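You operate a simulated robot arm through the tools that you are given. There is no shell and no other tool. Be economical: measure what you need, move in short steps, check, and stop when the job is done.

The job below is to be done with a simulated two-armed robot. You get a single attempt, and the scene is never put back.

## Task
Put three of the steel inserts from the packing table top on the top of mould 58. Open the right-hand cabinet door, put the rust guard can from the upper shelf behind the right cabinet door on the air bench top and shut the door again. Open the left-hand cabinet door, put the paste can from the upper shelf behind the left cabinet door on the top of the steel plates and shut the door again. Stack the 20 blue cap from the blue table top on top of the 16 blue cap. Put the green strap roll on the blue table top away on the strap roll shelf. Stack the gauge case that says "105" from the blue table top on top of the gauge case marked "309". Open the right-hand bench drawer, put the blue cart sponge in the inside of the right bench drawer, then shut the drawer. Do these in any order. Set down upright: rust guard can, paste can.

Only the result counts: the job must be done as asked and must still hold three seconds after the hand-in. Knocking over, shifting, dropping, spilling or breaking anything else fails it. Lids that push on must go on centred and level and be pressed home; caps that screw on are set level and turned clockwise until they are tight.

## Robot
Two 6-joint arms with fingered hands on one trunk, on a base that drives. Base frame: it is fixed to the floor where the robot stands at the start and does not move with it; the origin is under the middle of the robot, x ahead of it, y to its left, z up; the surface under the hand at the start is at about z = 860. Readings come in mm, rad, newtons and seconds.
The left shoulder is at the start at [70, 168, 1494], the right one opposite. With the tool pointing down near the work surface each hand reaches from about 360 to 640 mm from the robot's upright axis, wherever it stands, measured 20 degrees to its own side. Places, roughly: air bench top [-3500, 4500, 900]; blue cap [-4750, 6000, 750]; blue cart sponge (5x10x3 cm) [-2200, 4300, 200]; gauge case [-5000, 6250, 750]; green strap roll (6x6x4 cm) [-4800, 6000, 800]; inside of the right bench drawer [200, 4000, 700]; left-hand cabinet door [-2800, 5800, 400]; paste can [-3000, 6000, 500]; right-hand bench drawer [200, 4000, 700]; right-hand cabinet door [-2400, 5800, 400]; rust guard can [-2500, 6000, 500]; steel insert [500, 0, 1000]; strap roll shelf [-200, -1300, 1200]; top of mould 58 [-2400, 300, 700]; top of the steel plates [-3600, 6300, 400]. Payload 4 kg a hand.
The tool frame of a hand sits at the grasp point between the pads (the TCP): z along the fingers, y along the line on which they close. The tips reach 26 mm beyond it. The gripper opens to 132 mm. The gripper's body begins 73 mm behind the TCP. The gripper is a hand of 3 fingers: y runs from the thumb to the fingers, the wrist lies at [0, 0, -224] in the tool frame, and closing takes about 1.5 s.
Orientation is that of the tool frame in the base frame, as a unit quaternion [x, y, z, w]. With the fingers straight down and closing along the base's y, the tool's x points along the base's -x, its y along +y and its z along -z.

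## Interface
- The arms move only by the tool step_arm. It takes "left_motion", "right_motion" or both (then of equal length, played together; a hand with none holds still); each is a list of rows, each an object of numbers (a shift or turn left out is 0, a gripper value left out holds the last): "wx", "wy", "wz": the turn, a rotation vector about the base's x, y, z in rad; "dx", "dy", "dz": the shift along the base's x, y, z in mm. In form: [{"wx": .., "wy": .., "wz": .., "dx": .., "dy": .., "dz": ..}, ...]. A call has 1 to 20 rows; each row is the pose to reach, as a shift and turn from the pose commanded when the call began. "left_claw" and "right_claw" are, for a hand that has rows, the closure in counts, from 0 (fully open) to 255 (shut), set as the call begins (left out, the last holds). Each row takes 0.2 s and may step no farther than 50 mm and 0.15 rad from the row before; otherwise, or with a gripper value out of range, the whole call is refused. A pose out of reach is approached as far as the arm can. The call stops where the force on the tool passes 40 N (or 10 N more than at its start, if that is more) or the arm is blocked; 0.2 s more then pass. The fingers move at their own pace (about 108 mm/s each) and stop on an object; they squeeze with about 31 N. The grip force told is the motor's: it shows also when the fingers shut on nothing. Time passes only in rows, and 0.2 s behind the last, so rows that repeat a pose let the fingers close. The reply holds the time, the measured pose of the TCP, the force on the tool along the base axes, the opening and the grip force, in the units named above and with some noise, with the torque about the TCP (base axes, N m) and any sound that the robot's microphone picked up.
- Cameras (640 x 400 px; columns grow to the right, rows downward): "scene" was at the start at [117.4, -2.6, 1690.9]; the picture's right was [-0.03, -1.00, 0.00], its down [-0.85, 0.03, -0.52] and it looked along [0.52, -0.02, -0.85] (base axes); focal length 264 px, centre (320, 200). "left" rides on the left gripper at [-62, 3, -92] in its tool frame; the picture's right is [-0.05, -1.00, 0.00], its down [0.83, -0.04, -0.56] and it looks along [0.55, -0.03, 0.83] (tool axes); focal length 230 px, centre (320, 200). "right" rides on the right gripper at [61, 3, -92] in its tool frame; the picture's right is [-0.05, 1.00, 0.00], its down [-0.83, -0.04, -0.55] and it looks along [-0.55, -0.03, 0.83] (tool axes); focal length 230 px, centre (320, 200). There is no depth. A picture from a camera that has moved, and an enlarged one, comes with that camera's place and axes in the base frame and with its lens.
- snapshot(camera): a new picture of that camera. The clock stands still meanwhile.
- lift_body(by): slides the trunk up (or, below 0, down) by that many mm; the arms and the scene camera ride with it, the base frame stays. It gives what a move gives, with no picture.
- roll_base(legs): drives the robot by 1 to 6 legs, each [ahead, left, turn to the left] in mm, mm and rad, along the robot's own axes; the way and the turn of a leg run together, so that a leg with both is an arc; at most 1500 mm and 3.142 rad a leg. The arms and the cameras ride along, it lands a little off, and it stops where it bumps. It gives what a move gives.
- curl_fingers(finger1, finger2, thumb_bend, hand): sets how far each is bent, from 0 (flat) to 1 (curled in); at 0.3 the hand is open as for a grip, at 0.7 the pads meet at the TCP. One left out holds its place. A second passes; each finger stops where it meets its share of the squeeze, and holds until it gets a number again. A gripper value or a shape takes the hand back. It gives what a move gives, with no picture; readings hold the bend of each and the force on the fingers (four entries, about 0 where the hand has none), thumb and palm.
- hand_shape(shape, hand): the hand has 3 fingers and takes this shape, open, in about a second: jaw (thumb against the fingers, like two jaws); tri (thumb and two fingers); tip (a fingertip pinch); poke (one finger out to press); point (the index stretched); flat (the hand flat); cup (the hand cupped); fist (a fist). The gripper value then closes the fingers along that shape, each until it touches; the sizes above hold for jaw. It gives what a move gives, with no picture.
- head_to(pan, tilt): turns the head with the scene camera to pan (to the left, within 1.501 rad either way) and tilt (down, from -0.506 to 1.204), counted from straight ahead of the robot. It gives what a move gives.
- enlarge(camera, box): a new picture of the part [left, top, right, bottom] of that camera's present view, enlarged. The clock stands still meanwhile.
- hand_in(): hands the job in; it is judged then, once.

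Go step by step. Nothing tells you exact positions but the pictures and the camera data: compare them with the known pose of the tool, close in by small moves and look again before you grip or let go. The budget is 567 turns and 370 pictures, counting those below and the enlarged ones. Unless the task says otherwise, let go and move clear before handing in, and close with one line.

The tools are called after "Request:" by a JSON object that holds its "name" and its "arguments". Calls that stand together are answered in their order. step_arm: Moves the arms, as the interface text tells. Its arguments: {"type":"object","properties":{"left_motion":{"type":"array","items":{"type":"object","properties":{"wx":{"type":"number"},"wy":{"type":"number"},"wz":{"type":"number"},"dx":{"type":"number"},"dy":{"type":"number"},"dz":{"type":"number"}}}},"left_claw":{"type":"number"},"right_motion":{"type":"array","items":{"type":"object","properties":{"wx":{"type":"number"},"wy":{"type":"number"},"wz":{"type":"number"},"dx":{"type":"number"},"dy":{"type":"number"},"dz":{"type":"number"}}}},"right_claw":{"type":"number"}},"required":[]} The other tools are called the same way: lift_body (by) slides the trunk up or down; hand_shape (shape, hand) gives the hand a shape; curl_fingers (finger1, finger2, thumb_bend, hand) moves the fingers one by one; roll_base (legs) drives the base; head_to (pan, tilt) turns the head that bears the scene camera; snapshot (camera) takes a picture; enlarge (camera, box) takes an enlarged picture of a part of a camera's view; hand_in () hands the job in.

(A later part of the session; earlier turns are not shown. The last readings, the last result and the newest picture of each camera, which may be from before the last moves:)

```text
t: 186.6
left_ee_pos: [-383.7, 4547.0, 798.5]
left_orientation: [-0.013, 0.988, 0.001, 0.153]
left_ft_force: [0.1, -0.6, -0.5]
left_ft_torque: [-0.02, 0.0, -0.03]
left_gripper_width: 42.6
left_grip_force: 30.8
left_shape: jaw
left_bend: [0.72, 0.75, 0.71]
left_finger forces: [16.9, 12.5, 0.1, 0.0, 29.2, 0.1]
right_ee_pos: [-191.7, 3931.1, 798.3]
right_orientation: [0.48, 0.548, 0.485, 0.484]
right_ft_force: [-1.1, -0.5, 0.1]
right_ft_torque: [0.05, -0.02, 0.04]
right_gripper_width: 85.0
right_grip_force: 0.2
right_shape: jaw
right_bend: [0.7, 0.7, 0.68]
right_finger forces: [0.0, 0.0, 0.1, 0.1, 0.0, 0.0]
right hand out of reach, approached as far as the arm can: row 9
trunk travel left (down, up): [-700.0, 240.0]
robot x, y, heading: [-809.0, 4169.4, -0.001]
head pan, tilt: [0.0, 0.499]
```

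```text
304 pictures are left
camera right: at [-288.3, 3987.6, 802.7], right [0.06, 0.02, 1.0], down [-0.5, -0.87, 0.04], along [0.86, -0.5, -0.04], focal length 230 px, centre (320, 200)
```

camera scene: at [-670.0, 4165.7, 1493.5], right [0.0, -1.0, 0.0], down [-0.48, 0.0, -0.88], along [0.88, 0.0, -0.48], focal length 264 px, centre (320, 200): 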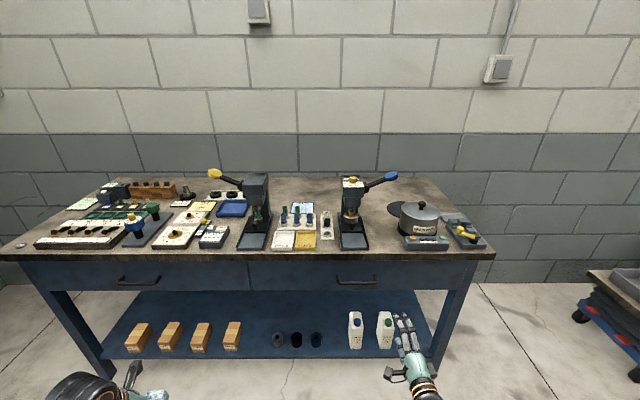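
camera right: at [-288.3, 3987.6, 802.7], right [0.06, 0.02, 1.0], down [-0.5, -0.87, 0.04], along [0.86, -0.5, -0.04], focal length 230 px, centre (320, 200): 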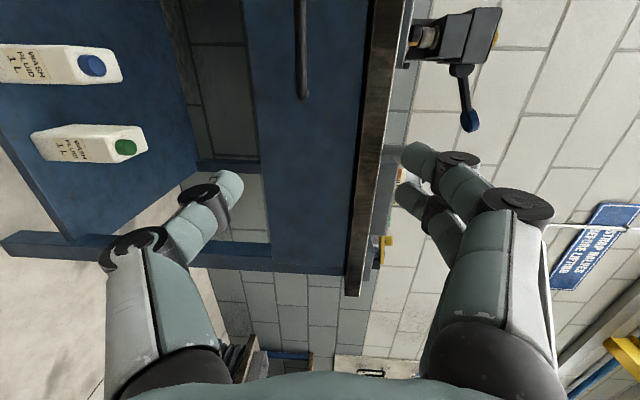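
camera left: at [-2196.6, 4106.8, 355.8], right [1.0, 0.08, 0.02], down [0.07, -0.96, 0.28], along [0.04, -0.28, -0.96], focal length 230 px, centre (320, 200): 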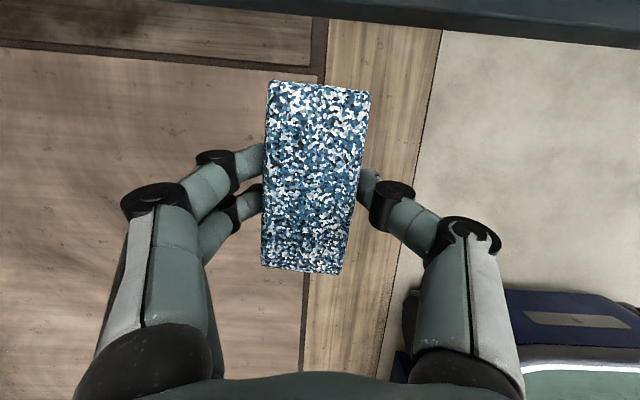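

The hand points forward with vertical closing. The handle bar is at x≈43, y 3952–4092, z≈761. Lower the trunk a bit and align to its centre.

Request:
{"name": "lift_body", "arguments": {"by": -80}}

Request:
{"name": "step_arm", "arguments": {"right_motion": [{"dy": 30, "dz": 15}, {"dy": 60, "dz": 30}, {"dy": 88, "dz": 43}]}}

Request:
{"name": "roll_base", "arguments": {"legs": [[120, 0, 0]]}}

Request:
{"name": "snapshot", "arguments": {"camera": "right"}}

```text
t: 187.8
left_ee_pos: [-384.4, 4545.7, 719.7]
left_orientation: [-0.014, 0.988, 0.0, 0.153]
left_ft_force: [-0.8, -0.5, -0.7]
left_ft_torque: [0.0, 0.01, -0.01]
left_gripper_width: 42.4
left_grip_force: 30.8
left_shape: jaw
left_bend: [0.72, 0.75, 0.71]
left_finger forces: [16.9, 12.5, 0.0, 0.0, 29.2, 0.0]
right_ee_pos: [-191.2, 3931.9, 718.5]
right_orientation: [0.484, 0.544, 0.486, 0.483]
right_ft_force: [0.2, 0.3, 1.0]
right_ft_torque: [0.02, -0.01, -0.01]
right_gripper_width: 85.3
right_grip_force: 0.0
right_shape: jaw
right_bend: [0.7, 0.7, 0.68]
right_finger forces: [0.1, 0.0, 0.1, 0.1, 0.0, 0.0]
trunk travel left (down, up): [-620.0, 320.0]
robot x, y, heading: [-809.9, 4163.6, 0.001]
head pan, tilt: [0.0, 0.499]
```

```text
t: 188.6
left_ee_pos: [-384.9, 4544.4, 719.0]
left_orientation: [-0.013, 0.988, 0.0, 0.153]
left_ft_force: [0.0, 0.1, -0.5]
left_ft_torque: [-0.01, -0.02, 0.03]
left_gripper_width: 42.8
left_grip_force: 31.0
left_shape: jaw
left_bend: [0.72, 0.75, 0.71]
left_finger forces: [16.8, 12.4, 0.0, 0.0, 29.3, 0.0]
right_ee_pos: [-191.8, 4019.7, 763.4]
right_orientation: [0.482, 0.546, 0.486, 0.483]
right_ft_force: [0.4, 0.5, 0.2]
right_ft_torque: [-0.02, 0.0, -0.02]
right_gripper_width: 85.0
right_grip_force: 0.1
right_shape: jaw
right_bend: [0.7, 0.7, 0.68]
right_finger forces: [0.0, 0.0, 0.0, 0.0, 0.0, 0.0]
trunk travel left (down, up): [-620.0, 320.0]
robot x, y, heading: [-808.1, 4167.7, -0.001]
head pan, tilt: [0.0, 0.499]
```

```text
t: 189.8
left_ee_pos: [-264.4, 4545.8, 718.5]
left_orientation: [-0.014, 0.988, 0.0, 0.153]
left_ft_force: [-0.6, 0.2, -0.8]
left_ft_torque: [0.0, 0.01, 0.0]
left_gripper_width: 42.4
left_grip_force: 30.6
left_shape: jaw
left_bend: [0.72, 0.75, 0.71]
left_finger forces: [16.8, 12.5, 0.0, 0.0, 29.2, 0.0]
right_ee_pos: [-72.9, 4017.3, 763.8]
right_orientation: [0.484, 0.544, 0.487, 0.483]
right_ft_force: [0.1, -0.1, -1.3]
right_ft_torque: [0.03, 0.01, 0.03]
right_gripper_width: 85.1
right_grip_force: 0.0
right_shape: jaw
right_bend: [0.7, 0.7, 0.68]
right_finger forces: [0.1, 0.0, 0.0, 0.0, 0.0, 0.1]
trunk travel left (down, up): [-620.0, 320.0]
robot x, y, heading: [-692.1, 4164.6, -0.005]
head pan, tilt: [0.0, 0.499]
```

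```text
303 pictures are left
camera right: at [-169.1, 4073.1, 768.1], right [0.06, 0.01, 1.0], down [-0.5, -0.86, 0.04], along [0.86, -0.5, -0.05], focal length 230 px, centre (320, 200)
```

right: 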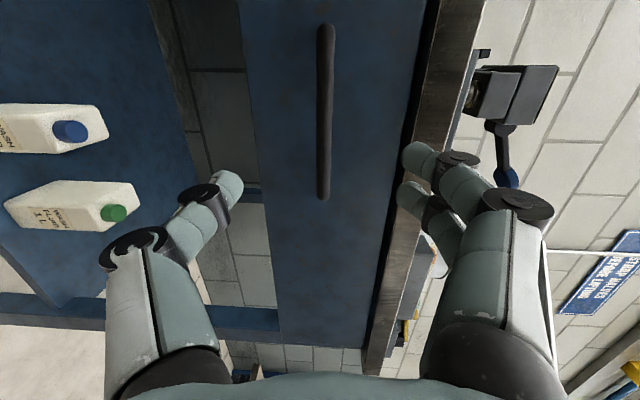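

Aligned with the handle. Drive 60 ahead, then reach the rest with the arm.

Request:
{"name": "roll_base", "arguments": {"legs": [[60, 0, 0]]}}

Request:
{"name": "step_arm", "arguments": {"right_motion": [{"dx": 15, "dz": -2, "dy": 3}, {"dx": 30, "dz": -3, "dy": 6}]}}

Request:
{"name": "snapshot", "arguments": {"camera": "right"}}

```text
t: 190.8
left_ee_pos: [-204.4, 4543.9, 718.7]
left_orientation: [-0.011, 0.988, 0.001, 0.152]
left_ft_force: [0.3, 0.6, -0.9]
left_ft_torque: [0.01, 0.01, 0.0]
left_gripper_width: 42.7
left_grip_force: 31.0
left_shape: jaw
left_bend: [0.72, 0.75, 0.71]
left_finger forces: [16.8, 12.5, 0.1, 0.0, 29.3, 0.1]
right_ee_pos: [-13.3, 4015.2, 762.6]
right_orientation: [0.485, 0.545, 0.485, 0.483]
right_ft_force: [-0.1, 0.4, -0.4]
right_ft_torque: [-0.02, -0.02, -0.04]
right_gripper_width: 85.2
right_grip_force: 0.1
right_shape: jaw
right_bend: [0.7, 0.7, 0.68]
right_finger forces: [0.1, 0.1, 0.0, 0.1, 0.0, 0.1]
trunk travel left (down, up): [-620.0, 320.0]
robot x, y, heading: [-631.8, 4166.0, -0.012]
head pan, tilt: [0.0, 0.499]
```

```text
t: 191.4
left_ee_pos: [-203.3, 4545.1, 717.6]
left_orientation: [-0.011, 0.988, 0.0, 0.152]
left_ft_force: [-0.1, -0.8, -0.5]
left_ft_torque: [-0.01, -0.01, 0.05]
left_gripper_width: 42.5
left_grip_force: 31.1
left_shape: jaw
left_bend: [0.72, 0.75, 0.71]
left_finger forces: [16.7, 12.6, 0.0, 0.0, 29.2, 0.1]
right_ee_pos: [15.6, 4021.6, 761.6]
right_orientation: [0.484, 0.547, 0.486, 0.48]
right_ft_force: [-0.2, -0.5, 0.1]
right_ft_torque: [0.0, -0.02, 0.03]
right_gripper_width: 85.1
right_grip_force: 0.0
right_shape: jaw
right_bend: [0.7, 0.7, 0.68]
right_finger forces: [0.1, 0.1, 0.0, 0.1, 0.0, 0.0]
trunk travel left (down, up): [-620.0, 320.0]
robot x, y, heading: [-630.0, 4163.9, -0.009]
head pan, tilt: [0.0, 0.499]
```

```text
302 pictures are left
camera right: at [-80.5, 4077.6, 765.6], right [0.06, 0.01, 1.0], down [-0.5, -0.87, 0.04], along [0.86, -0.5, -0.05], focal length 230 px, centre (320, 200)
```

right: 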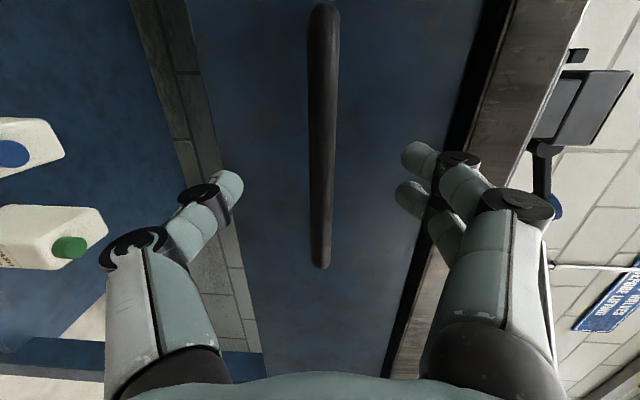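

Request:
{"name": "step_arm", "arguments": {"right_motion": [{"dx": 10}, {"dx": 20}]}}

Request:
{"name": "step_arm", "arguments": {"right_motion": [{}, {}, {}, {}, {}, {}], "right_claw": 255}}

Request:
{"name": "snapshot", "arguments": {"camera": "right"}}

```text
t: 192.0
left_ee_pos: [-204.0, 4542.9, 718.5]
left_orientation: [-0.012, 0.988, 0.0, 0.151]
left_ft_force: [0.1, 0.1, 0.2]
left_ft_torque: [-0.03, -0.01, 0.0]
left_gripper_width: 42.6
left_grip_force: 30.6
left_shape: jaw
left_bend: [0.72, 0.75, 0.71]
left_finger forces: [16.8, 12.5, 0.0, 0.0, 29.2, 0.0]
right_ee_pos: [36.7, 4001.4, 751.6]
right_orientation: [0.487, 0.547, 0.49, 0.473]
right_ft_force: [-0.5, 0.5, -0.3]
right_ft_torque: [0.03, -0.02, 0.01]
right_gripper_width: 84.7
right_grip_force: 0.1
right_shape: jaw
right_bend: [0.7, 0.7, 0.68]
right_finger forces: [0.1, 0.1, 0.0, 0.0, 0.0, 0.0]
right hand out of reach, approached as far as the arm can: row 1, 2
trunk travel left (down, up): [-620.0, 320.0]
robot x, y, heading: [-630.1, 4168.5, -0.009]
head pan, tilt: [0.0, 0.499]
```

```text
t: 193.4
left_ee_pos: [-203.7, 4543.2, 719.1]
left_orientation: [-0.012, 0.988, 0.0, 0.152]
left_ft_force: [-0.1, 0.7, -0.3]
left_ft_torque: [-0.01, 0.01, 0.0]
left_gripper_width: 42.3
left_grip_force: 30.8
left_shape: jaw
left_bend: [0.72, 0.75, 0.71]
left_finger forces: [16.9, 12.5, 0.0, 0.0, 29.3, 0.0]
right_ee_pos: [36.5, 4003.6, 751.4]
right_orientation: [0.486, 0.547, 0.49, 0.474]
right_ft_force: [3.8, -0.5, 1.7]
right_ft_torque: [0.02, 0.0, 0.02]
right_gripper_width: 0.1
right_grip_force: 30.8
right_shape: jaw
right_bend: [0.71, 0.7, 0.66]
right_finger forces: [11.8, 0.0, 0.1, 0.1, 22.2, 0.1]
trunk travel left (down, up): [-620.0, 320.0]
robot x, y, heading: [-631.6, 4162.3, -0.01]
head pan, tilt: [0.0, 0.499]
```

```text
301 pictures are left
camera right: at [-60.5, 4057.2, 758.2], right [0.07, -0.01, 1.0], down [-0.49, -0.87, 0.03], along [0.87, -0.49, -0.06], focal length 230 px, centre (320, 200)
```

right: 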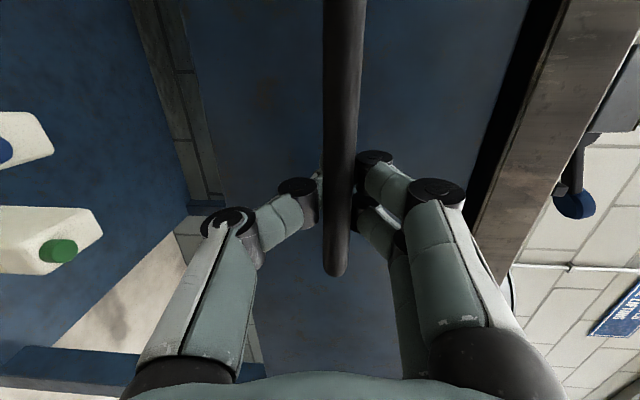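

The fingers have closed around the bar. Pull gently by driving the base back a little.

Request:
{"name": "roll_base", "arguments": {"legs": [[-40, 0, 0]]}}

Request:
{"name": "snapshot", "arguments": {"camera": "right"}}

Request:
{"name": "snapshot", "arguments": {"camera": "scene"}}

```text
t: 194.3
left_ee_pos: [-243.0, 4544.5, 719.0]
left_orientation: [-0.012, 0.988, 0.0, 0.152]
left_ft_force: [0.0, -0.3, 0.2]
left_ft_torque: [0.0, -0.03, 0.03]
left_gripper_width: 42.4
left_grip_force: 30.8
left_shape: jaw
left_bend: [0.72, 0.75, 0.71]
left_finger forces: [16.8, 12.5, 0.1, 0.1, 29.2, 0.0]
right_ee_pos: [-2.1, 4002.4, 751.3]
right_orientation: [0.486, 0.546, 0.491, 0.474]
right_ft_force: [3.4, -0.4, -1.2]
right_ft_torque: [-0.01, 0.03, 0.03]
right_gripper_width: 0.0
right_grip_force: 30.4
right_shape: jaw
right_bend: [0.72, 0.72, 0.73]
right_finger forces: [0.0, 1.4, 0.0, 0.0, 1.6, 0.0]
trunk travel left (down, up): [-620.0, 320.0]
robot x, y, heading: [-670.9, 4165.3, -0.006]
head pan, tilt: [0.0, 0.499]
```

```text
300 pictures are left
camera right: at [-99.7, 4057.4, 758.2], right [0.07, -0.01, 1.0], down [-0.49, -0.87, 0.03], along [0.87, -0.49, -0.06], focal length 230 px, centre (320, 200)
```

right: 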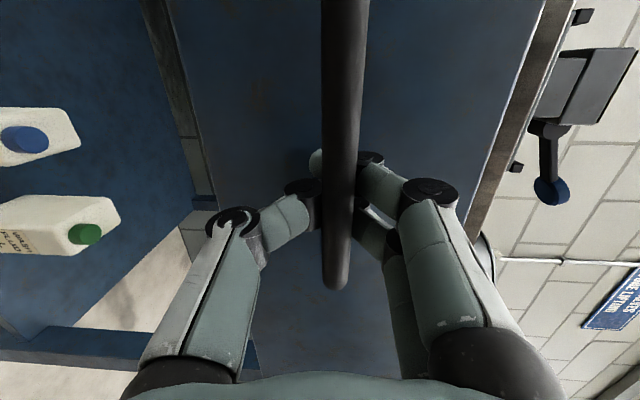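

```text
299 pictures are left
camera scene: at [-529.1, 4165.0, 1413.4], right [-0.01, -1.0, 0.0], down [-0.48, 0.0, -0.88], along [0.88, -0.01, -0.48], focal length 264 px, centre (320, 200)
```

scene: 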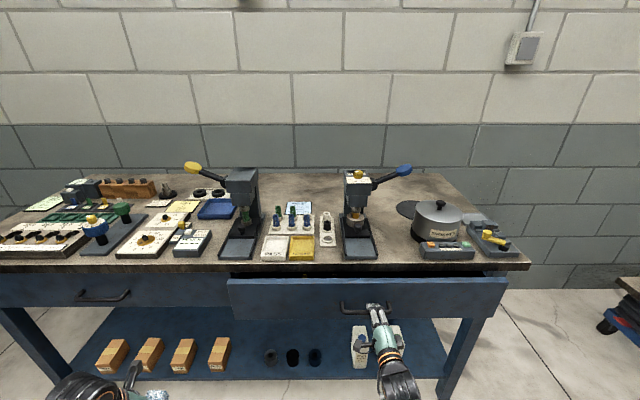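

The drawer is following. Pull it out further.

Request:
{"name": "roll_base", "arguments": {"legs": [[-120, 0, 0], [-120, 0, 0]]}}

Request:
{"name": "snapshot", "arguments": {"camera": "scene"}}

```text
t: 196.3
left_ee_pos: [-485.7, 4545.1, 719.0]
left_orientation: [-0.013, 0.988, 0.0, 0.153]
left_ft_force: [0.4, 1.7, 0.1]
left_ft_torque: [-0.01, -0.02, -0.04]
left_gripper_width: 42.3
left_grip_force: 31.3
left_shape: jaw
left_bend: [0.72, 0.75, 0.71]
left_finger forces: [16.8, 12.5, 0.1, 0.0, 29.2, 0.1]
right_ee_pos: [-244.9, 4004.5, 752.9]
right_orientation: [0.485, 0.546, 0.492, 0.474]
right_ft_force: [3.2, -0.8, -2.2]
right_ft_torque: [0.0, -0.02, 0.0]
right_gripper_width: 0.0
right_grip_force: 30.7
right_shape: jaw
right_bend: [0.72, 0.72, 0.67]
right_finger forces: [0.1, 0.2, 0.0, 0.1, 3.5, 0.0]
trunk travel left (down, up): [-620.0, 320.0]
robot x, y, heading: [-913.4, 4167.1, -0.004]
head pan, tilt: [0.0, 0.499]
```

```text
298 pictures are left
camera scene: at [-772.1, 4166.9, 1413.5], right [-0.01, -1.0, 0.0], down [-0.48, 0.0, -0.88], along [0.88, -0.01, -0.48], focal length 264 px, centre (320, 200)
```

scene: 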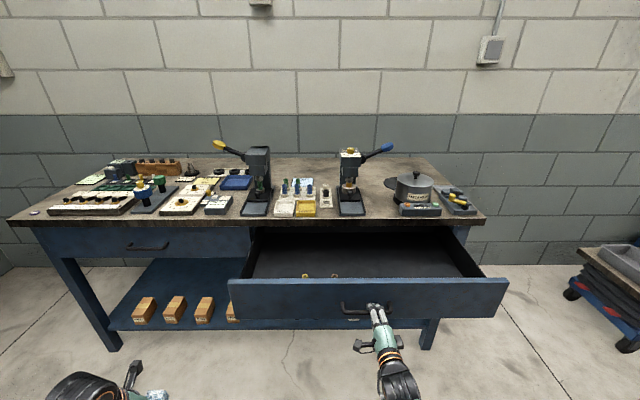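

The drawer is open about 280 mm. I check its contents, then release the handle.

Request:
{"name": "enlarge", "arguments": {"camera": "scene", "box": [220, 210, 520, 330]}}

Request:
{"name": "step_arm", "arguments": {"right_motion": [{}, {}, {}, {}], "right_claw": 90}}

Request:
{"name": "snapshot", "arguments": {"camera": "right"}}

```text
2.13 times, centred on (370, 270) of scene
camera zoom: at [-772.1, 4166.9, 1413.5], right [-0.01, -1.0, 0.0], down [-0.48, 0.0, -0.88], along [0.88, -0.01, -0.48], focal length 563 px, centre (213, 51)
```

zoom: 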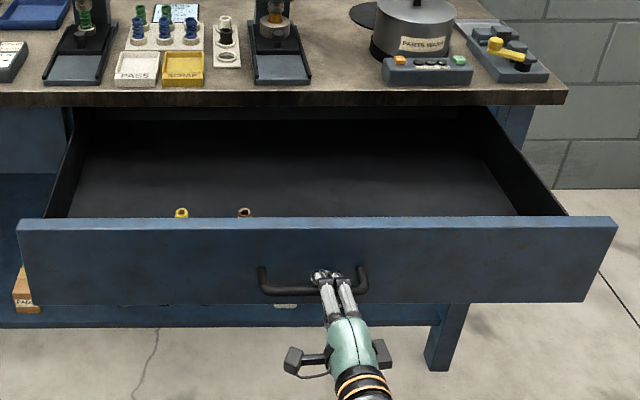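

```text
t: 197.3
left_ee_pos: [-486.3, 4545.4, 719.1]
left_orientation: [-0.011, 0.988, 0.001, 0.153]
left_ft_force: [-0.1, -0.3, -0.3]
left_ft_torque: [0.03, 0.01, 0.0]
left_gripper_width: 42.1
left_grip_force: 31.0
left_shape: jaw
left_bend: [0.72, 0.75, 0.71]
left_finger forces: [16.8, 12.5, 0.0, 0.0, 29.2, 0.1]
right_ee_pos: [-245.8, 4005.3, 753.0]
right_orientation: [0.485, 0.547, 0.491, 0.474]
right_ft_force: [0.3, -1.0, -0.1]
right_ft_torque: [0.01, 0.0, 0.0]
right_gripper_width: 84.9
right_grip_force: 0.2
right_shape: jaw
right_bend: [0.7, 0.7, 0.68]
right_finger forces: [0.0, 0.0, 0.0, 0.0, 0.0, 0.0]
trunk travel left (down, up): [-620.0, 320.0]
robot x, y, heading: [-910.8, 4168.9, -0.01]
head pan, tilt: [0.0, 0.499]
```

```text
296 pictures are left
camera right: at [-342.0, 4059.6, 759.1], right [0.07, -0.01, 1.0], down [-0.49, -0.87, 0.03], along [0.87, -0.49, -0.06], focal length 230 px, centre (320, 200)
```

right: 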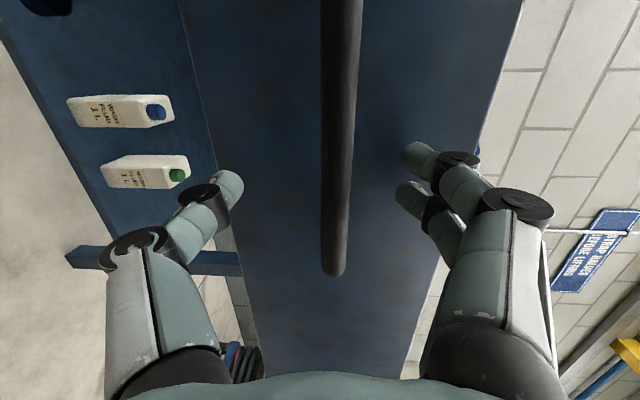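

Released. Back off, pull the right hand in, and raise the trunk so the left hand can pass over the drawer front.

Request:
{"name": "roll_base", "arguments": {"legs": [[-130, 0, 0]]}}

Request:
{"name": "step_arm", "arguments": {"right_motion": [{"dx": -45, "dy": -10}, {"dx": -90, "dy": -20}, {"dx": -135, "dy": -30}, {"dx": -180, "dy": -40}]}}

Request:
{"name": "lift_body", "arguments": {"by": 200}}

```text
t: 198.6
left_ee_pos: [-616.3, 4547.3, 719.5]
left_orientation: [-0.011, 0.988, -0.001, 0.153]
left_ft_force: [0.3, 0.2, -0.6]
left_ft_torque: [-0.03, -0.01, -0.03]
left_gripper_width: 42.5
left_grip_force: 30.9
left_shape: jaw
left_bend: [0.72, 0.75, 0.71]
left_finger forces: [16.9, 12.5, 0.0, 0.0, 29.1, 0.1]
right_ee_pos: [-374.2, 4006.9, 752.3]
right_orientation: [0.486, 0.546, 0.491, 0.474]
right_ft_force: [-1.0, -0.2, 0.1]
right_ft_torque: [0.0, 0.01, 0.02]
right_gripper_width: 85.4
right_grip_force: 0.0
right_shape: jaw
right_bend: [0.7, 0.7, 0.68]
right_finger forces: [0.0, 0.0, 0.0, 0.0, 0.1, 0.0]
trunk travel left (down, up): [-620.0, 320.0]
robot x, y, heading: [-1042.8, 4172.4, -0.005]
head pan, tilt: [0.0, 0.499]
```

```text
t: 199.6
left_ee_pos: [-616.0, 4546.3, 719.4]
left_orientation: [-0.012, 0.988, 0.0, 0.153]
left_ft_force: [-0.6, -0.4, -0.1]
left_ft_torque: [-0.02, 0.0, -0.02]
left_gripper_width: 42.6
left_grip_force: 30.6
left_shape: jaw
left_bend: [0.72, 0.75, 0.71]
left_finger forces: [16.9, 12.5, 0.0, 0.0, 29.1, 0.0]
right_ee_pos: [-555.3, 3965.0, 752.0]
right_orientation: [0.484, 0.547, 0.491, 0.474]
right_ft_force: [0.2, 0.2, 0.1]
right_ft_torque: [0.01, 0.0, 0.02]
right_gripper_width: 85.1
right_grip_force: 0.1
right_shape: jaw
right_bend: [0.7, 0.7, 0.68]
right_finger forces: [0.1, 0.0, 0.0, 0.1, 0.0, 0.1]
trunk travel left (down, up): [-620.0, 320.0]
robot x, y, heading: [-1042.0, 4170.1, -0.009]
head pan, tilt: [0.0, 0.499]
```

```text
t: 201.8
left_ee_pos: [-615.8, 4547.0, 918.2]
left_orientation: [-0.012, 0.988, 0.0, 0.152]
left_ft_force: [-0.1, 0.6, -0.5]
left_ft_torque: [-0.01, 0.0, 0.0]
left_gripper_width: 42.6
left_grip_force: 30.8
left_shape: jaw
left_bend: [0.72, 0.75, 0.71]
left_finger forces: [16.8, 12.5, 0.0, 0.0, 29.2, 0.0]
right_ee_pos: [-553.6, 3965.8, 951.2]
right_orientation: [0.485, 0.546, 0.492, 0.474]
right_ft_force: [-0.3, 0.4, 0.1]
right_ft_torque: [-0.03, -0.02, 0.0]
right_gripper_width: 85.3
right_grip_force: 0.1
right_shape: jaw
right_bend: [0.7, 0.7, 0.68]
right_finger forces: [0.0, 0.1, 0.0, 0.0, 0.0, 0.1]
trunk travel left (down, up): [-820.0, 120.0]
robot x, y, heading: [-1038.2, 4171.8, -0.004]
head pan, tilt: [0.0, 0.499]
```

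Request:
{"name": "step_arm", "arguments": {"left_motion": [{"dx": 10, "dy": -45, "wy": 0.1}, {"dx": 20, "dy": -90, "wy": 0.2}, {"dx": 30, "dy": -135, "wy": 0.3}, {"dx": 40, "dy": -180, "wy": 0.3}, {"dx": 40, "dy": -225, "wy": 0.3}]}}

Request:
{"name": "roll_base", "arguments": {"legs": [[490, 0, 0]]}}

Request:
{"name": "head_to", "arguments": {"pan": 0.2, "tilt": 1.0}}

Request:
{"name": "snapshot", "arguments": {"camera": "scene"}}

Request:
{"name": "snapshot", "arguments": {"camera": "left"}}

```text
t: 203.2
left_ee_pos: [-574.6, 4363.8, 913.1]
left_orientation: [-0.018, 0.999, 0.041, 0.004]
left_ft_force: [-0.2, 0.4, -1.1]
left_ft_torque: [0.0, 0.0, 0.01]
left_gripper_width: 42.2
left_grip_force: 31.6
left_shape: jaw
left_bend: [0.72, 0.75, 0.71]
left_finger forces: [17.0, 12.4, 0.0, 0.1, 29.4, 0.1]
right_ee_pos: [-554.2, 3967.3, 952.9]
right_orientation: [0.484, 0.547, 0.491, 0.474]
right_ft_force: [-0.4, 0.4, -0.1]
right_ft_torque: [-0.03, -0.02, 0.01]
right_gripper_width: 85.2
right_grip_force: 0.1
right_shape: jaw
right_bend: [0.7, 0.7, 0.68]
right_finger forces: [0.0, 0.1, 0.0, 0.1, 0.1, 0.0]
trunk travel left (down, up): [-820.0, 120.0]
robot x, y, heading: [-1046.1, 4169.5, -0.008]
head pan, tilt: [0.0, 0.499]
stopped in row 5 (left hand): the arm was blocked; the commanded pose is now the measured one
```

```text
t: 206.1
left_ee_pos: [-89.5, 4355.2, 914.0]
left_orientation: [-0.016, 0.999, 0.042, 0.004]
left_ft_force: [-0.4, -0.2, -0.5]
left_ft_torque: [0.01, 0.03, -0.02]
left_gripper_width: 42.1
left_grip_force: 31.3
left_shape: jaw
left_bend: [0.72, 0.75, 0.71]
left_finger forces: [17.0, 12.4, 0.0, 0.0, 29.5, 0.0]
right_ee_pos: [-70.6, 3959.7, 950.9]
right_orientation: [0.485, 0.547, 0.49, 0.475]
right_ft_force: [-0.1, 0.2, 0.0]
right_ft_torque: [0.0, 0.01, 0.0]
right_gripper_width: 85.1
right_grip_force: 0.0
right_shape: jaw
right_bend: [0.7, 0.7, 0.68]
right_finger forces: [0.0, 0.0, 0.0, 0.1, 0.0, 0.0]
trunk travel left (down, up): [-820.0, 120.0]
robot x, y, heading: [-556.9, 4166.3, -0.013]
head pan, tilt: [0.0, 0.499]
```

```text
t: 207.0
left_ee_pos: [-89.4, 4356.0, 913.6]
left_orientation: [-0.017, 0.999, 0.042, 0.004]
left_ft_force: [0.2, -0.6, -0.2]
left_ft_torque: [-0.01, -0.01, 0.0]
left_gripper_width: 41.8
left_grip_force: 31.5
left_shape: jaw
left_bend: [0.72, 0.75, 0.71]
left_finger forces: [17.0, 12.2, 0.0, 0.1, 29.4, 0.1]
right_ee_pos: [-70.2, 3959.4, 952.6]
right_orientation: [0.486, 0.546, 0.491, 0.474]
right_ft_force: [-0.6, -0.3, 0.6]
right_ft_torque: [-0.02, 0.0, 0.02]
right_gripper_width: 85.4
right_grip_force: 0.0
right_shape: jaw
right_bend: [0.7, 0.7, 0.68]
right_finger forces: [0.0, 0.1, 0.0, 0.1, 0.0, 0.0]
trunk travel left (down, up): [-820.0, 120.0]
robot x, y, heading: [-554.9, 4164.6, -0.012]
head pan, tilt: [0.201, 1.0]
```

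```text
295 pictures are left
camera scene: at [-440.3, 4177.1, 1572.5], right [0.19, -0.98, 0.0], down [-0.83, -0.16, -0.54], along [0.53, 0.1, -0.84], focal length 264 px, centre (320, 200)
```

scene: 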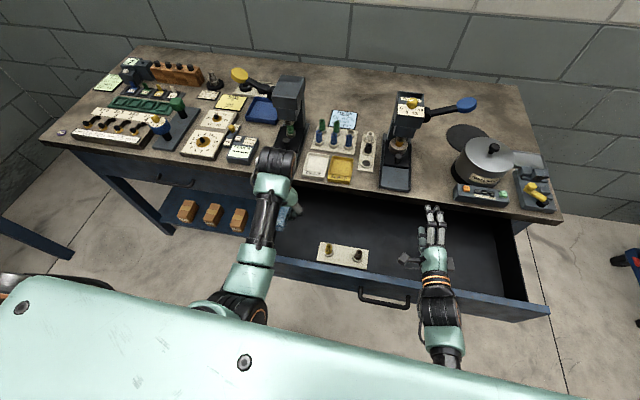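

```text
294 pictures are left
camera left: at [-29.0, 4354.3, 1006.3], right [0.09, -0.99, -0.08], down [-0.83, -0.12, 0.54], along [-0.55, 0.02, -0.84], focal length 230 px, centre (320, 200)
```

left: 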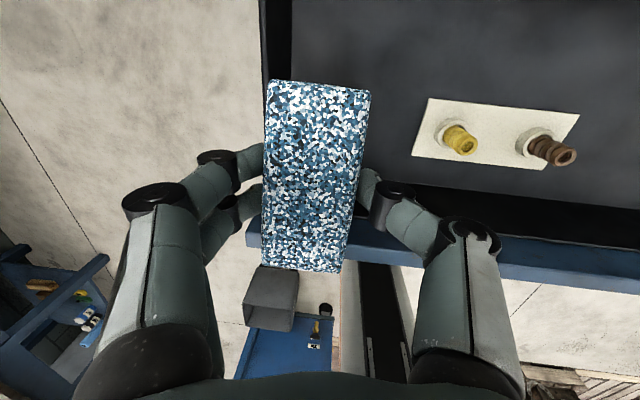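

Shift the base right 40 to centre the sponge between the drawer's left wall and the small tray, then lower.

Request:
{"name": "roll_base", "arguments": {"legs": [[0, -40, 0]]}}

Request:
{"name": "step_arm", "arguments": {"left_motion": [{"dz": -45}, {"dz": -90}, {"dz": -120}]}}

Request:
{"name": "snapshot", "arguments": {"camera": "left"}}

```text
t: 207.9
left_ee_pos: [-90.0, 4322.2, 912.8]
left_orientation: [-0.018, 0.999, 0.039, 0.004]
left_ft_force: [0.2, -0.4, -0.9]
left_ft_torque: [-0.03, 0.02, -0.01]
left_gripper_width: 42.0
left_grip_force: 31.0
left_shape: jaw
left_bend: [0.72, 0.75, 0.71]
left_finger forces: [17.0, 12.4, 0.0, 0.1, 29.4, 0.1]
right_ee_pos: [-70.9, 3925.2, 951.5]
right_orientation: [0.485, 0.547, 0.49, 0.475]
right_ft_force: [1.3, 0.9, 0.5]
right_ft_torque: [0.0, 0.01, -0.03]
right_gripper_width: 85.0
right_grip_force: 0.2
right_shape: jaw
right_bend: [0.7, 0.7, 0.68]
right_finger forces: [0.1, 0.0, 0.0, 0.0, 0.0, 0.0]
trunk travel left (down, up): [-820.0, 120.0]
robot x, y, heading: [-555.7, 4124.4, -0.009]
head pan, tilt: [0.201, 1.0]
```

```text
t: 208.7
left_ee_pos: [-86.9, 4318.4, 793.1]
left_orientation: [-0.017, 0.999, 0.042, 0.004]
left_ft_force: [-0.7, 0.2, -0.3]
left_ft_torque: [-0.02, 0.04, 0.01]
left_gripper_width: 41.8
left_grip_force: 30.9
left_shape: jaw
left_bend: [0.72, 0.75, 0.71]
left_finger forces: [16.9, 12.5, 0.0, 0.0, 29.4, 0.0]
right_ee_pos: [-70.2, 3918.8, 950.3]
right_orientation: [0.486, 0.546, 0.492, 0.474]
right_ft_force: [0.2, -0.9, -0.1]
right_ft_torque: [0.0, -0.02, 0.0]
right_gripper_width: 85.3
right_grip_force: 0.0
right_shape: jaw
right_bend: [0.7, 0.7, 0.68]
right_finger forces: [0.0, 0.1, 0.1, 0.1, 0.0, 0.0]
trunk travel left (down, up): [-820.0, 120.0]
robot x, y, heading: [-555.3, 4125.5, -0.01]
head pan, tilt: [0.201, 1.0]
```

```text
293 pictures are left
camera left: at [-27.6, 4315.3, 885.2], right [0.09, -0.99, -0.08], down [-0.83, -0.12, 0.54], along [-0.55, 0.02, -0.84], focal length 230 px, centre (320, 200)
```

left: 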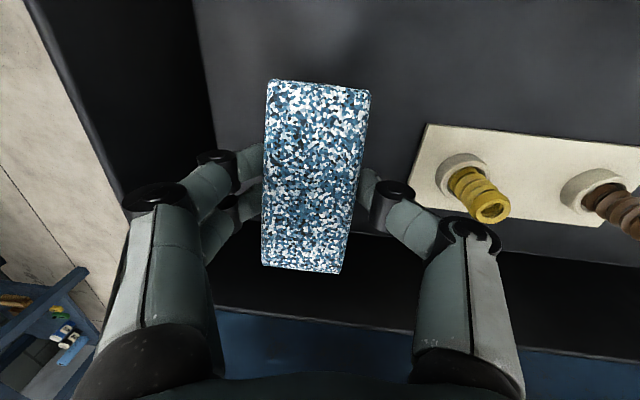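

Request:
{"name": "step_arm", "arguments": {"left_motion": [{"dz": -20}, {"dz": -35}, {"dz": -45}, {"dz": -55}]}}

Request:
{"name": "snapshot", "arguments": {"camera": "left"}}

```text
t: 209.7
left_ee_pos: [-89.0, 4319.3, 740.1]
left_orientation: [-0.018, 0.999, 0.042, 0.005]
left_ft_force: [-2.0, 0.5, 6.0]
left_ft_torque: [-0.07, -0.25, 0.03]
left_gripper_width: 41.9
left_grip_force: 30.9
left_shape: jaw
left_bend: [0.73, 0.74, 0.71]
left_finger forces: [18.7, 12.0, 0.0, 0.0, 29.8, 0.1]
right_ee_pos: [-71.4, 3920.3, 953.0]
right_orientation: [0.485, 0.545, 0.492, 0.475]
right_ft_force: [-0.4, 0.3, -0.2]
right_ft_torque: [-0.01, 0.01, 0.04]
right_gripper_width: 85.2
right_grip_force: 0.0
right_shape: jaw
right_bend: [0.7, 0.7, 0.68]
right_finger forces: [0.0, 0.0, 0.0, 0.1, 0.0, 0.0]
trunk travel left (down, up): [-820.0, 120.0]
robot x, y, heading: [-558.0, 4124.8, -0.006]
head pan, tilt: [0.201, 1.0]
```

```text
292 pictures are left
camera left: at [-29.3, 4316.5, 832.8], right [0.09, -0.99, -0.08], down [-0.83, -0.12, 0.54], along [-0.55, 0.02, -0.84], focal length 230 px, centre (320, 200)
```

left: 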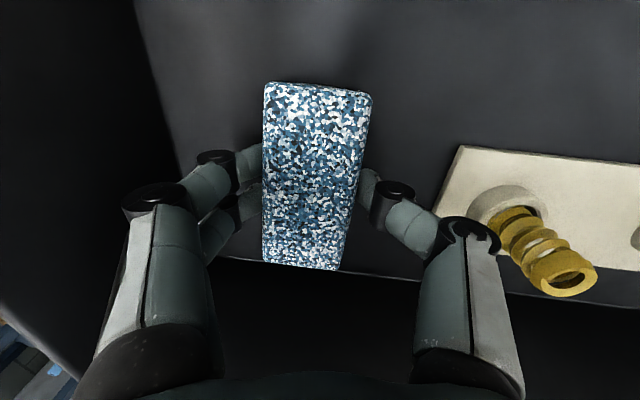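

Contact with the drawer floor. Open a little and lift out.

Request:
{"name": "step_arm", "arguments": {"left_motion": [{}, {}, {}, {"dz": 20}, {"dz": 60}, {"dz": 105}, {"dz": 150}, {"dz": 170}], "left_claw": 135}}

Request:
{"name": "snapshot", "arguments": {"camera": "left"}}

```text
t: 211.5
left_ee_pos: [-91.3, 4318.0, 909.3]
left_orientation: [-0.018, 0.999, 0.043, 0.004]
left_ft_force: [-0.1, 0.8, -0.1]
left_ft_torque: [0.01, 0.01, -0.01]
left_gripper_width: 61.8
left_grip_force: 0.1
left_shape: jaw
left_bend: [0.73, 0.73, 0.7]
left_finger forces: [0.0, 0.0, 0.0, 0.0, 0.0, 0.0]
right_ee_pos: [-70.6, 3920.8, 951.4]
right_orientation: [0.486, 0.546, 0.492, 0.473]
right_ft_force: [-0.5, -0.2, 0.0]
right_ft_torque: [-0.03, -0.02, 0.0]
right_gripper_width: 85.5
right_grip_force: 0.1
right_shape: jaw
right_bend: [0.7, 0.7, 0.68]
right_finger forces: [0.0, 0.0, 0.1, 0.0, 0.0, 0.1]
trunk travel left (down, up): [-820.0, 120.0]
robot x, y, heading: [-559.9, 4126.6, -0.008]
head pan, tilt: [0.201, 1.0]
```

```text
291 pictures are left
camera left: at [-30.4, 4315.0, 1001.9], right [0.09, -0.99, -0.08], down [-0.83, -0.12, 0.54], along [-0.55, 0.02, -0.84], focal length 230 px, centre (320, 200)
```

left: 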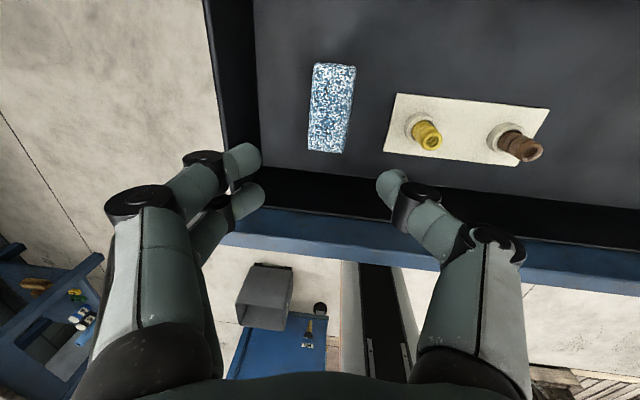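

The sponge is in the drawer. Back up and set the right hand to push the drawer shut with closed fingers below the handle.

Request:
{"name": "roll_base", "arguments": {"legs": [[-470, 0, 0]]}}

Request:
{"name": "lift_body", "arguments": {"by": -200}}

Request:
{"name": "step_arm", "arguments": {"right_motion": [{"dx": 45, "dy": 20, "dz": -7}, {"dx": 90, "dy": 40, "dz": -14}, {"dx": 135, "dy": 60, "dz": -21}, {"dx": 170, "dy": 70, "dz": -28}, {"dx": 170, "dy": 70, "dz": -28}, {"dx": 170, "dy": 70, "dz": -28}], "right_claw": 255}}

Request:
{"name": "head_to", "arguments": {"pan": 0, "tilt": 0.6}}

Request:
{"name": "snapshot", "arguments": {"camera": "scene"}}

```text
t: 214.3
left_ee_pos: [-563.0, 4322.6, 909.0]
left_orientation: [-0.017, 0.999, 0.042, 0.004]
left_ft_force: [0.5, 0.7, 0.2]
left_ft_torque: [-0.01, 0.03, 0.07]
left_gripper_width: 61.8
left_grip_force: 0.1
left_shape: jaw
left_bend: [0.73, 0.73, 0.7]
left_finger forces: [0.0, 0.1, 0.0, 0.0, 0.1, 0.0]
right_ee_pos: [-541.8, 3925.7, 951.8]
right_orientation: [0.486, 0.546, 0.491, 0.474]
right_ft_force: [-0.3, -0.3, 0.7]
right_ft_torque: [0.01, 0.03, -0.04]
right_gripper_width: 85.1
right_grip_force: 0.1
right_shape: jaw
right_bend: [0.7, 0.7, 0.68]
right_finger forces: [0.0, 0.0, 0.0, 0.0, 0.1, 0.0]
trunk travel left (down, up): [-820.0, 120.0]
robot x, y, heading: [-1029.6, 4129.7, -0.011]
head pan, tilt: [0.201, 1.0]
```

```text
t: 216.5
left_ee_pos: [-564.2, 4322.0, 708.6]
left_orientation: [-0.017, 0.999, 0.042, 0.005]
left_ft_force: [0.6, -0.3, 0.1]
left_ft_torque: [0.0, -0.01, 0.01]
left_gripper_width: 61.4
left_grip_force: 0.0
left_shape: jaw
left_bend: [0.73, 0.73, 0.7]
left_finger forces: [0.0, 0.0, 0.0, 0.0, 0.1, 0.0]
right_ee_pos: [-543.2, 3926.0, 751.9]
right_orientation: [0.486, 0.546, 0.491, 0.474]
right_ft_force: [-0.4, 0.1, 0.1]
right_ft_torque: [0.01, 0.0, 0.0]
right_gripper_width: 85.0
right_grip_force: 0.0
right_shape: jaw
right_bend: [0.7, 0.7, 0.68]
right_finger forces: [0.0, 0.0, 0.0, 0.1, 0.0, 0.0]
trunk travel left (down, up): [-620.0, 320.0]
robot x, y, heading: [-1032.3, 4132.8, -0.012]
head pan, tilt: [0.201, 1.0]
```

```text
t: 217.9
left_ee_pos: [-564.3, 4321.4, 708.8]
left_orientation: [-0.018, 0.999, 0.041, 0.004]
left_ft_force: [1.6, -0.1, 0.6]
left_ft_torque: [-0.01, -0.02, 0.01]
left_gripper_width: 61.7
left_grip_force: 0.1
left_shape: jaw
left_bend: [0.73, 0.73, 0.7]
left_finger forces: [0.1, 0.1, 0.1, 0.0, 0.0, 0.0]
right_ee_pos: [-401.8, 3986.6, 729.2]
right_orientation: [0.484, 0.549, 0.493, 0.47]
right_ft_force: [0.3, 0.3, 0.5]
right_ft_torque: [0.01, 0.03, 0.0]
right_gripper_width: 0.3
right_grip_force: 30.7
right_shape: jaw
right_bend: [0.67, 0.67, 0.74]
right_finger forces: [0.0, 0.0, 0.0, 0.0, 0.1, 0.0]
right hand out of reach, approached as far as the arm can: row 4, 5, 6
trunk travel left (down, up): [-620.0, 320.0]
robot x, y, heading: [-1035.4, 4131.5, -0.006]
head pan, tilt: [0.201, 1.0]
```

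```text
t: 218.8
left_ee_pos: [-563.7, 4322.0, 709.2]
left_orientation: [-0.018, 0.999, 0.042, 0.004]
left_ft_force: [0.3, -0.2, -0.1]
left_ft_torque: [0.02, -0.02, 0.0]
left_gripper_width: 61.6
left_grip_force: 0.0
left_shape: jaw
left_bend: [0.73, 0.73, 0.7]
left_finger forces: [0.0, 0.0, 0.1, 0.0, 0.0, 0.0]
right_ee_pos: [-402.7, 3986.5, 730.7]
right_orientation: [0.484, 0.548, 0.494, 0.471]
right_ft_force: [-0.2, -0.4, 0.1]
right_ft_torque: [0.02, -0.03, 0.01]
right_gripper_width: 0.0
right_grip_force: 31.3
right_shape: jaw
right_bend: [0.67, 0.67, 0.74]
right_finger forces: [0.1, 0.0, 0.0, 0.0, 0.0, 0.1]
trunk travel left (down, up): [-620.0, 320.0]
robot x, y, heading: [-1030.8, 4132.7, -0.008]
head pan, tilt: [0.0, 0.6]
```

```text
290 pictures are left
camera scene: at [-893.9, 4128.4, 1404.3], right [-0.01, -1.0, 0.0], down [-0.57, 0.0, -0.82], along [0.82, -0.01, -0.57], focal length 264 px, centre (320, 200)
```

scene: 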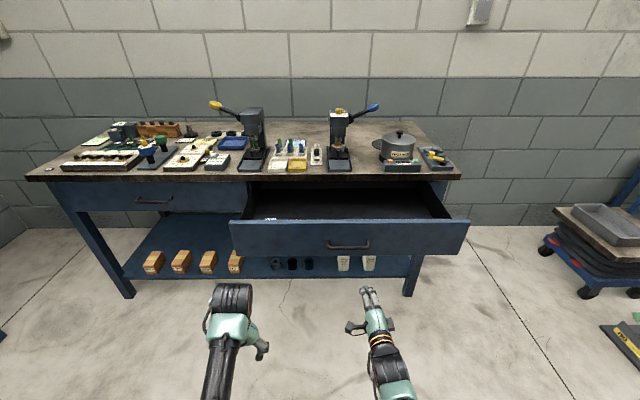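

Request:
{"name": "lift_body", "arguments": {"by": -12}}

Request:
{"name": "roll_base", "arguments": {"legs": [[200, 0, 0.005]]}}

Request:
{"name": "snapshot", "arguments": {"camera": "right"}}

```text
t: 219.4
left_ee_pos: [-564.2, 4321.5, 697.2]
left_orientation: [-0.018, 0.999, 0.042, 0.004]
left_ft_force: [0.5, 0.2, 0.5]
left_ft_torque: [0.0, 0.02, -0.04]
left_gripper_width: 61.5
left_grip_force: 0.0
left_shape: jaw
left_bend: [0.73, 0.73, 0.7]
left_finger forces: [0.1, 0.1, 0.1, 0.0, 0.0, 0.0]
right_ee_pos: [-403.1, 3985.8, 716.3]
right_orientation: [0.484, 0.549, 0.493, 0.47]
right_ft_force: [0.0, 0.8, -0.5]
right_ft_torque: [0.02, 0.0, 0.01]
right_gripper_width: 0.2
right_grip_force: 31.1
right_shape: jaw
right_bend: [0.67, 0.67, 0.74]
right_finger forces: [0.0, 0.1, 0.1, 0.0, 0.0, 0.1]
trunk travel left (down, up): [-608.0, 332.0]
robot x, y, heading: [-1030.0, 4125.8, -0.008]
head pan, tilt: [0.0, 0.6]
```

```text
t: 221.0
left_ee_pos: [-362.3, 4323.4, 697.1]
left_orientation: [-0.02, 0.999, 0.042, 0.003]
left_ft_force: [-0.1, -0.3, -0.1]
left_ft_torque: [-0.03, 0.0, 0.01]
left_gripper_width: 61.7
left_grip_force: 0.0
left_shape: jaw
left_bend: [0.73, 0.73, 0.7]
left_finger forces: [0.0, 0.0, 0.1, 0.0, 0.0, 0.0]
right_ee_pos: [-199.4, 3989.3, 717.2]
right_orientation: [0.483, 0.55, 0.494, 0.469]
right_ft_force: [-0.5, 0.0, -1.0]
right_ft_torque: [0.02, -0.01, 0.01]
right_gripper_width: 0.0
right_grip_force: 31.1
right_shape: jaw
right_bend: [0.68, 0.68, 0.75]
right_finger forces: [0.0, 0.0, 0.0, 0.0, 0.1, 0.0]
trunk travel left (down, up): [-608.0, 332.0]
robot x, y, heading: [-830.3, 4128.7, -0.002]
head pan, tilt: [0.0, 0.6]
```

```text
289 pictures are left
camera right: at [-297.3, 4042.4, 724.5], right [0.07, -0.01, 1.0], down [-0.48, -0.88, 0.03], along [0.88, -0.48, -0.07], focal length 230 px, centre (320, 200)
```

right: 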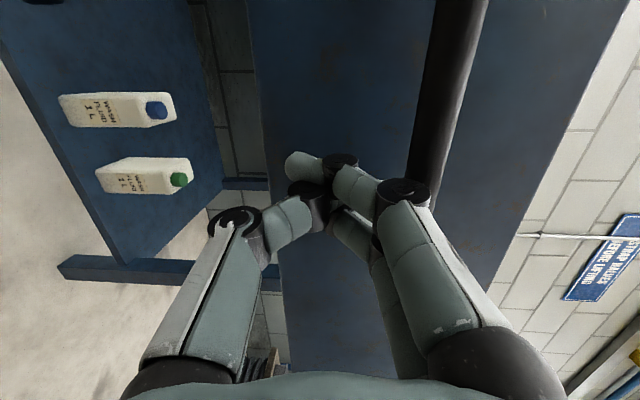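

Request:
{"name": "roll_base", "arguments": {"legs": [[210, 0, 0]]}}

Request:
{"name": "snapshot", "arguments": {"camera": "scene"}}

```text
t: 222.7
left_ee_pos: [-144.8, 4321.9, 697.0]
left_orientation: [-0.02, 0.999, 0.043, 0.003]
left_ft_force: [0.6, -0.2, 0.6]
left_ft_torque: [0.01, -0.01, 0.02]
left_gripper_width: 61.6
left_grip_force: 0.2
left_shape: jaw
left_bend: [0.73, 0.73, 0.7]
left_finger forces: [0.1, 0.0, 0.0, 0.0, 0.0, 0.0]
right_ee_pos: [18.1, 3989.1, 718.7]
right_orientation: [0.484, 0.55, 0.494, 0.469]
right_ft_force: [-0.5, -0.7, -0.8]
right_ft_torque: [-0.02, -0.04, 0.03]
right_gripper_width: 0.0
right_grip_force: 31.3
right_shape: jaw
right_bend: [0.68, 0.68, 0.75]
right_finger forces: [0.1, 0.0, 0.1, 0.1, 0.0, 0.0]
trunk travel left (down, up): [-608.0, 332.0]
robot x, y, heading: [-610.3, 4127.6, -0.002]
head pan, tilt: [0.0, 0.6]
```

```text
288 pictures are left
camera scene: at [-474.3, 4127.0, 1392.4], right [0.0, -1.0, 0.0], down [-0.57, 0.0, -0.82], along [0.82, 0.0, -0.57], focal length 264 px, centre (320, 200)
```

scene: 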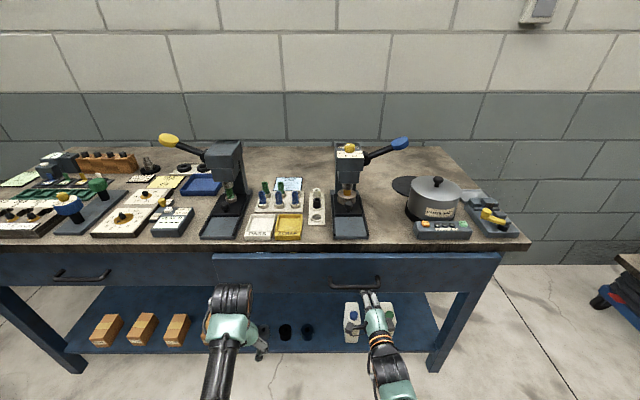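

Nearly shut. Push the remaining few centimetres.

Request:
{"name": "roll_base", "arguments": {"legs": [[45, 0, 0]]}}

Request:
{"name": "snapshot", "arguments": {"camera": "scene"}}

```text
t: 223.7
left_ee_pos: [-104.7, 4323.0, 698.1]
left_orientation: [-0.019, 0.999, 0.043, 0.005]
left_ft_force: [-1.0, 0.2, -0.7]
left_ft_torque: [-0.03, 0.0, -0.03]
left_gripper_width: 61.9
left_grip_force: 0.1
left_shape: jaw
left_bend: [0.73, 0.73, 0.7]
left_finger forces: [0.1, 0.1, 0.1, 0.0, 0.0, 0.1]
right_ee_pos: [53.8, 3987.9, 713.8]
right_orientation: [0.484, 0.552, 0.493, 0.467]
right_ft_force: [-3.4, 1.0, 1.3]
right_ft_torque: [0.02, -0.05, 0.0]
right_gripper_width: 0.1
right_grip_force: 31.0
right_shape: jaw
right_bend: [0.69, 0.7, 0.76]
right_finger forces: [0.1, 0.1, 0.1, 0.1, 0.0, 0.0]
trunk travel left (down, up): [-608.0, 332.0]
robot x, y, heading: [-568.7, 4125.2, -0.004]
head pan, tilt: [0.0, 0.6]
stopped in leg 1: the force on the tool passed its limit at 56 N (the readings are from after the stop); the commanded pose is now the measured one
```

```text
287 pictures are left
camera scene: at [-435.4, 4127.0, 1392.6], right [0.0, -1.0, 0.0], down [-0.56, 0.0, -0.83], along [0.83, 0.0, -0.56], focal length 264 px, centre (320, 200)
```

scene: 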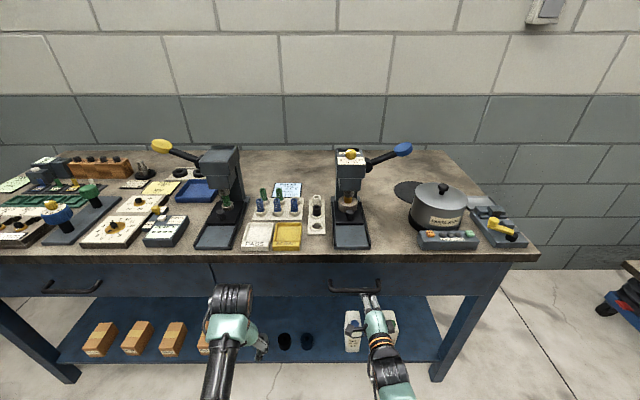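

Request:
{"name": "enlarge", "arguments": {"camera": "scene", "box": [160, 240, 480, 320]}}

```text
2.00 times, centred on (320, 280) of scene
camera zoom: at [-435.4, 4127.0, 1392.6], right [0.0, -1.0, 0.0], down [-0.56, 0.0, -0.83], along [0.83, 0.0, -0.56], focal length 528 px, centre (320, 40)
```

zoom: 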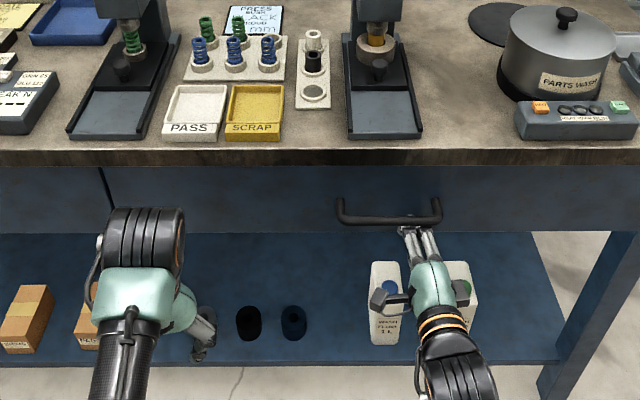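

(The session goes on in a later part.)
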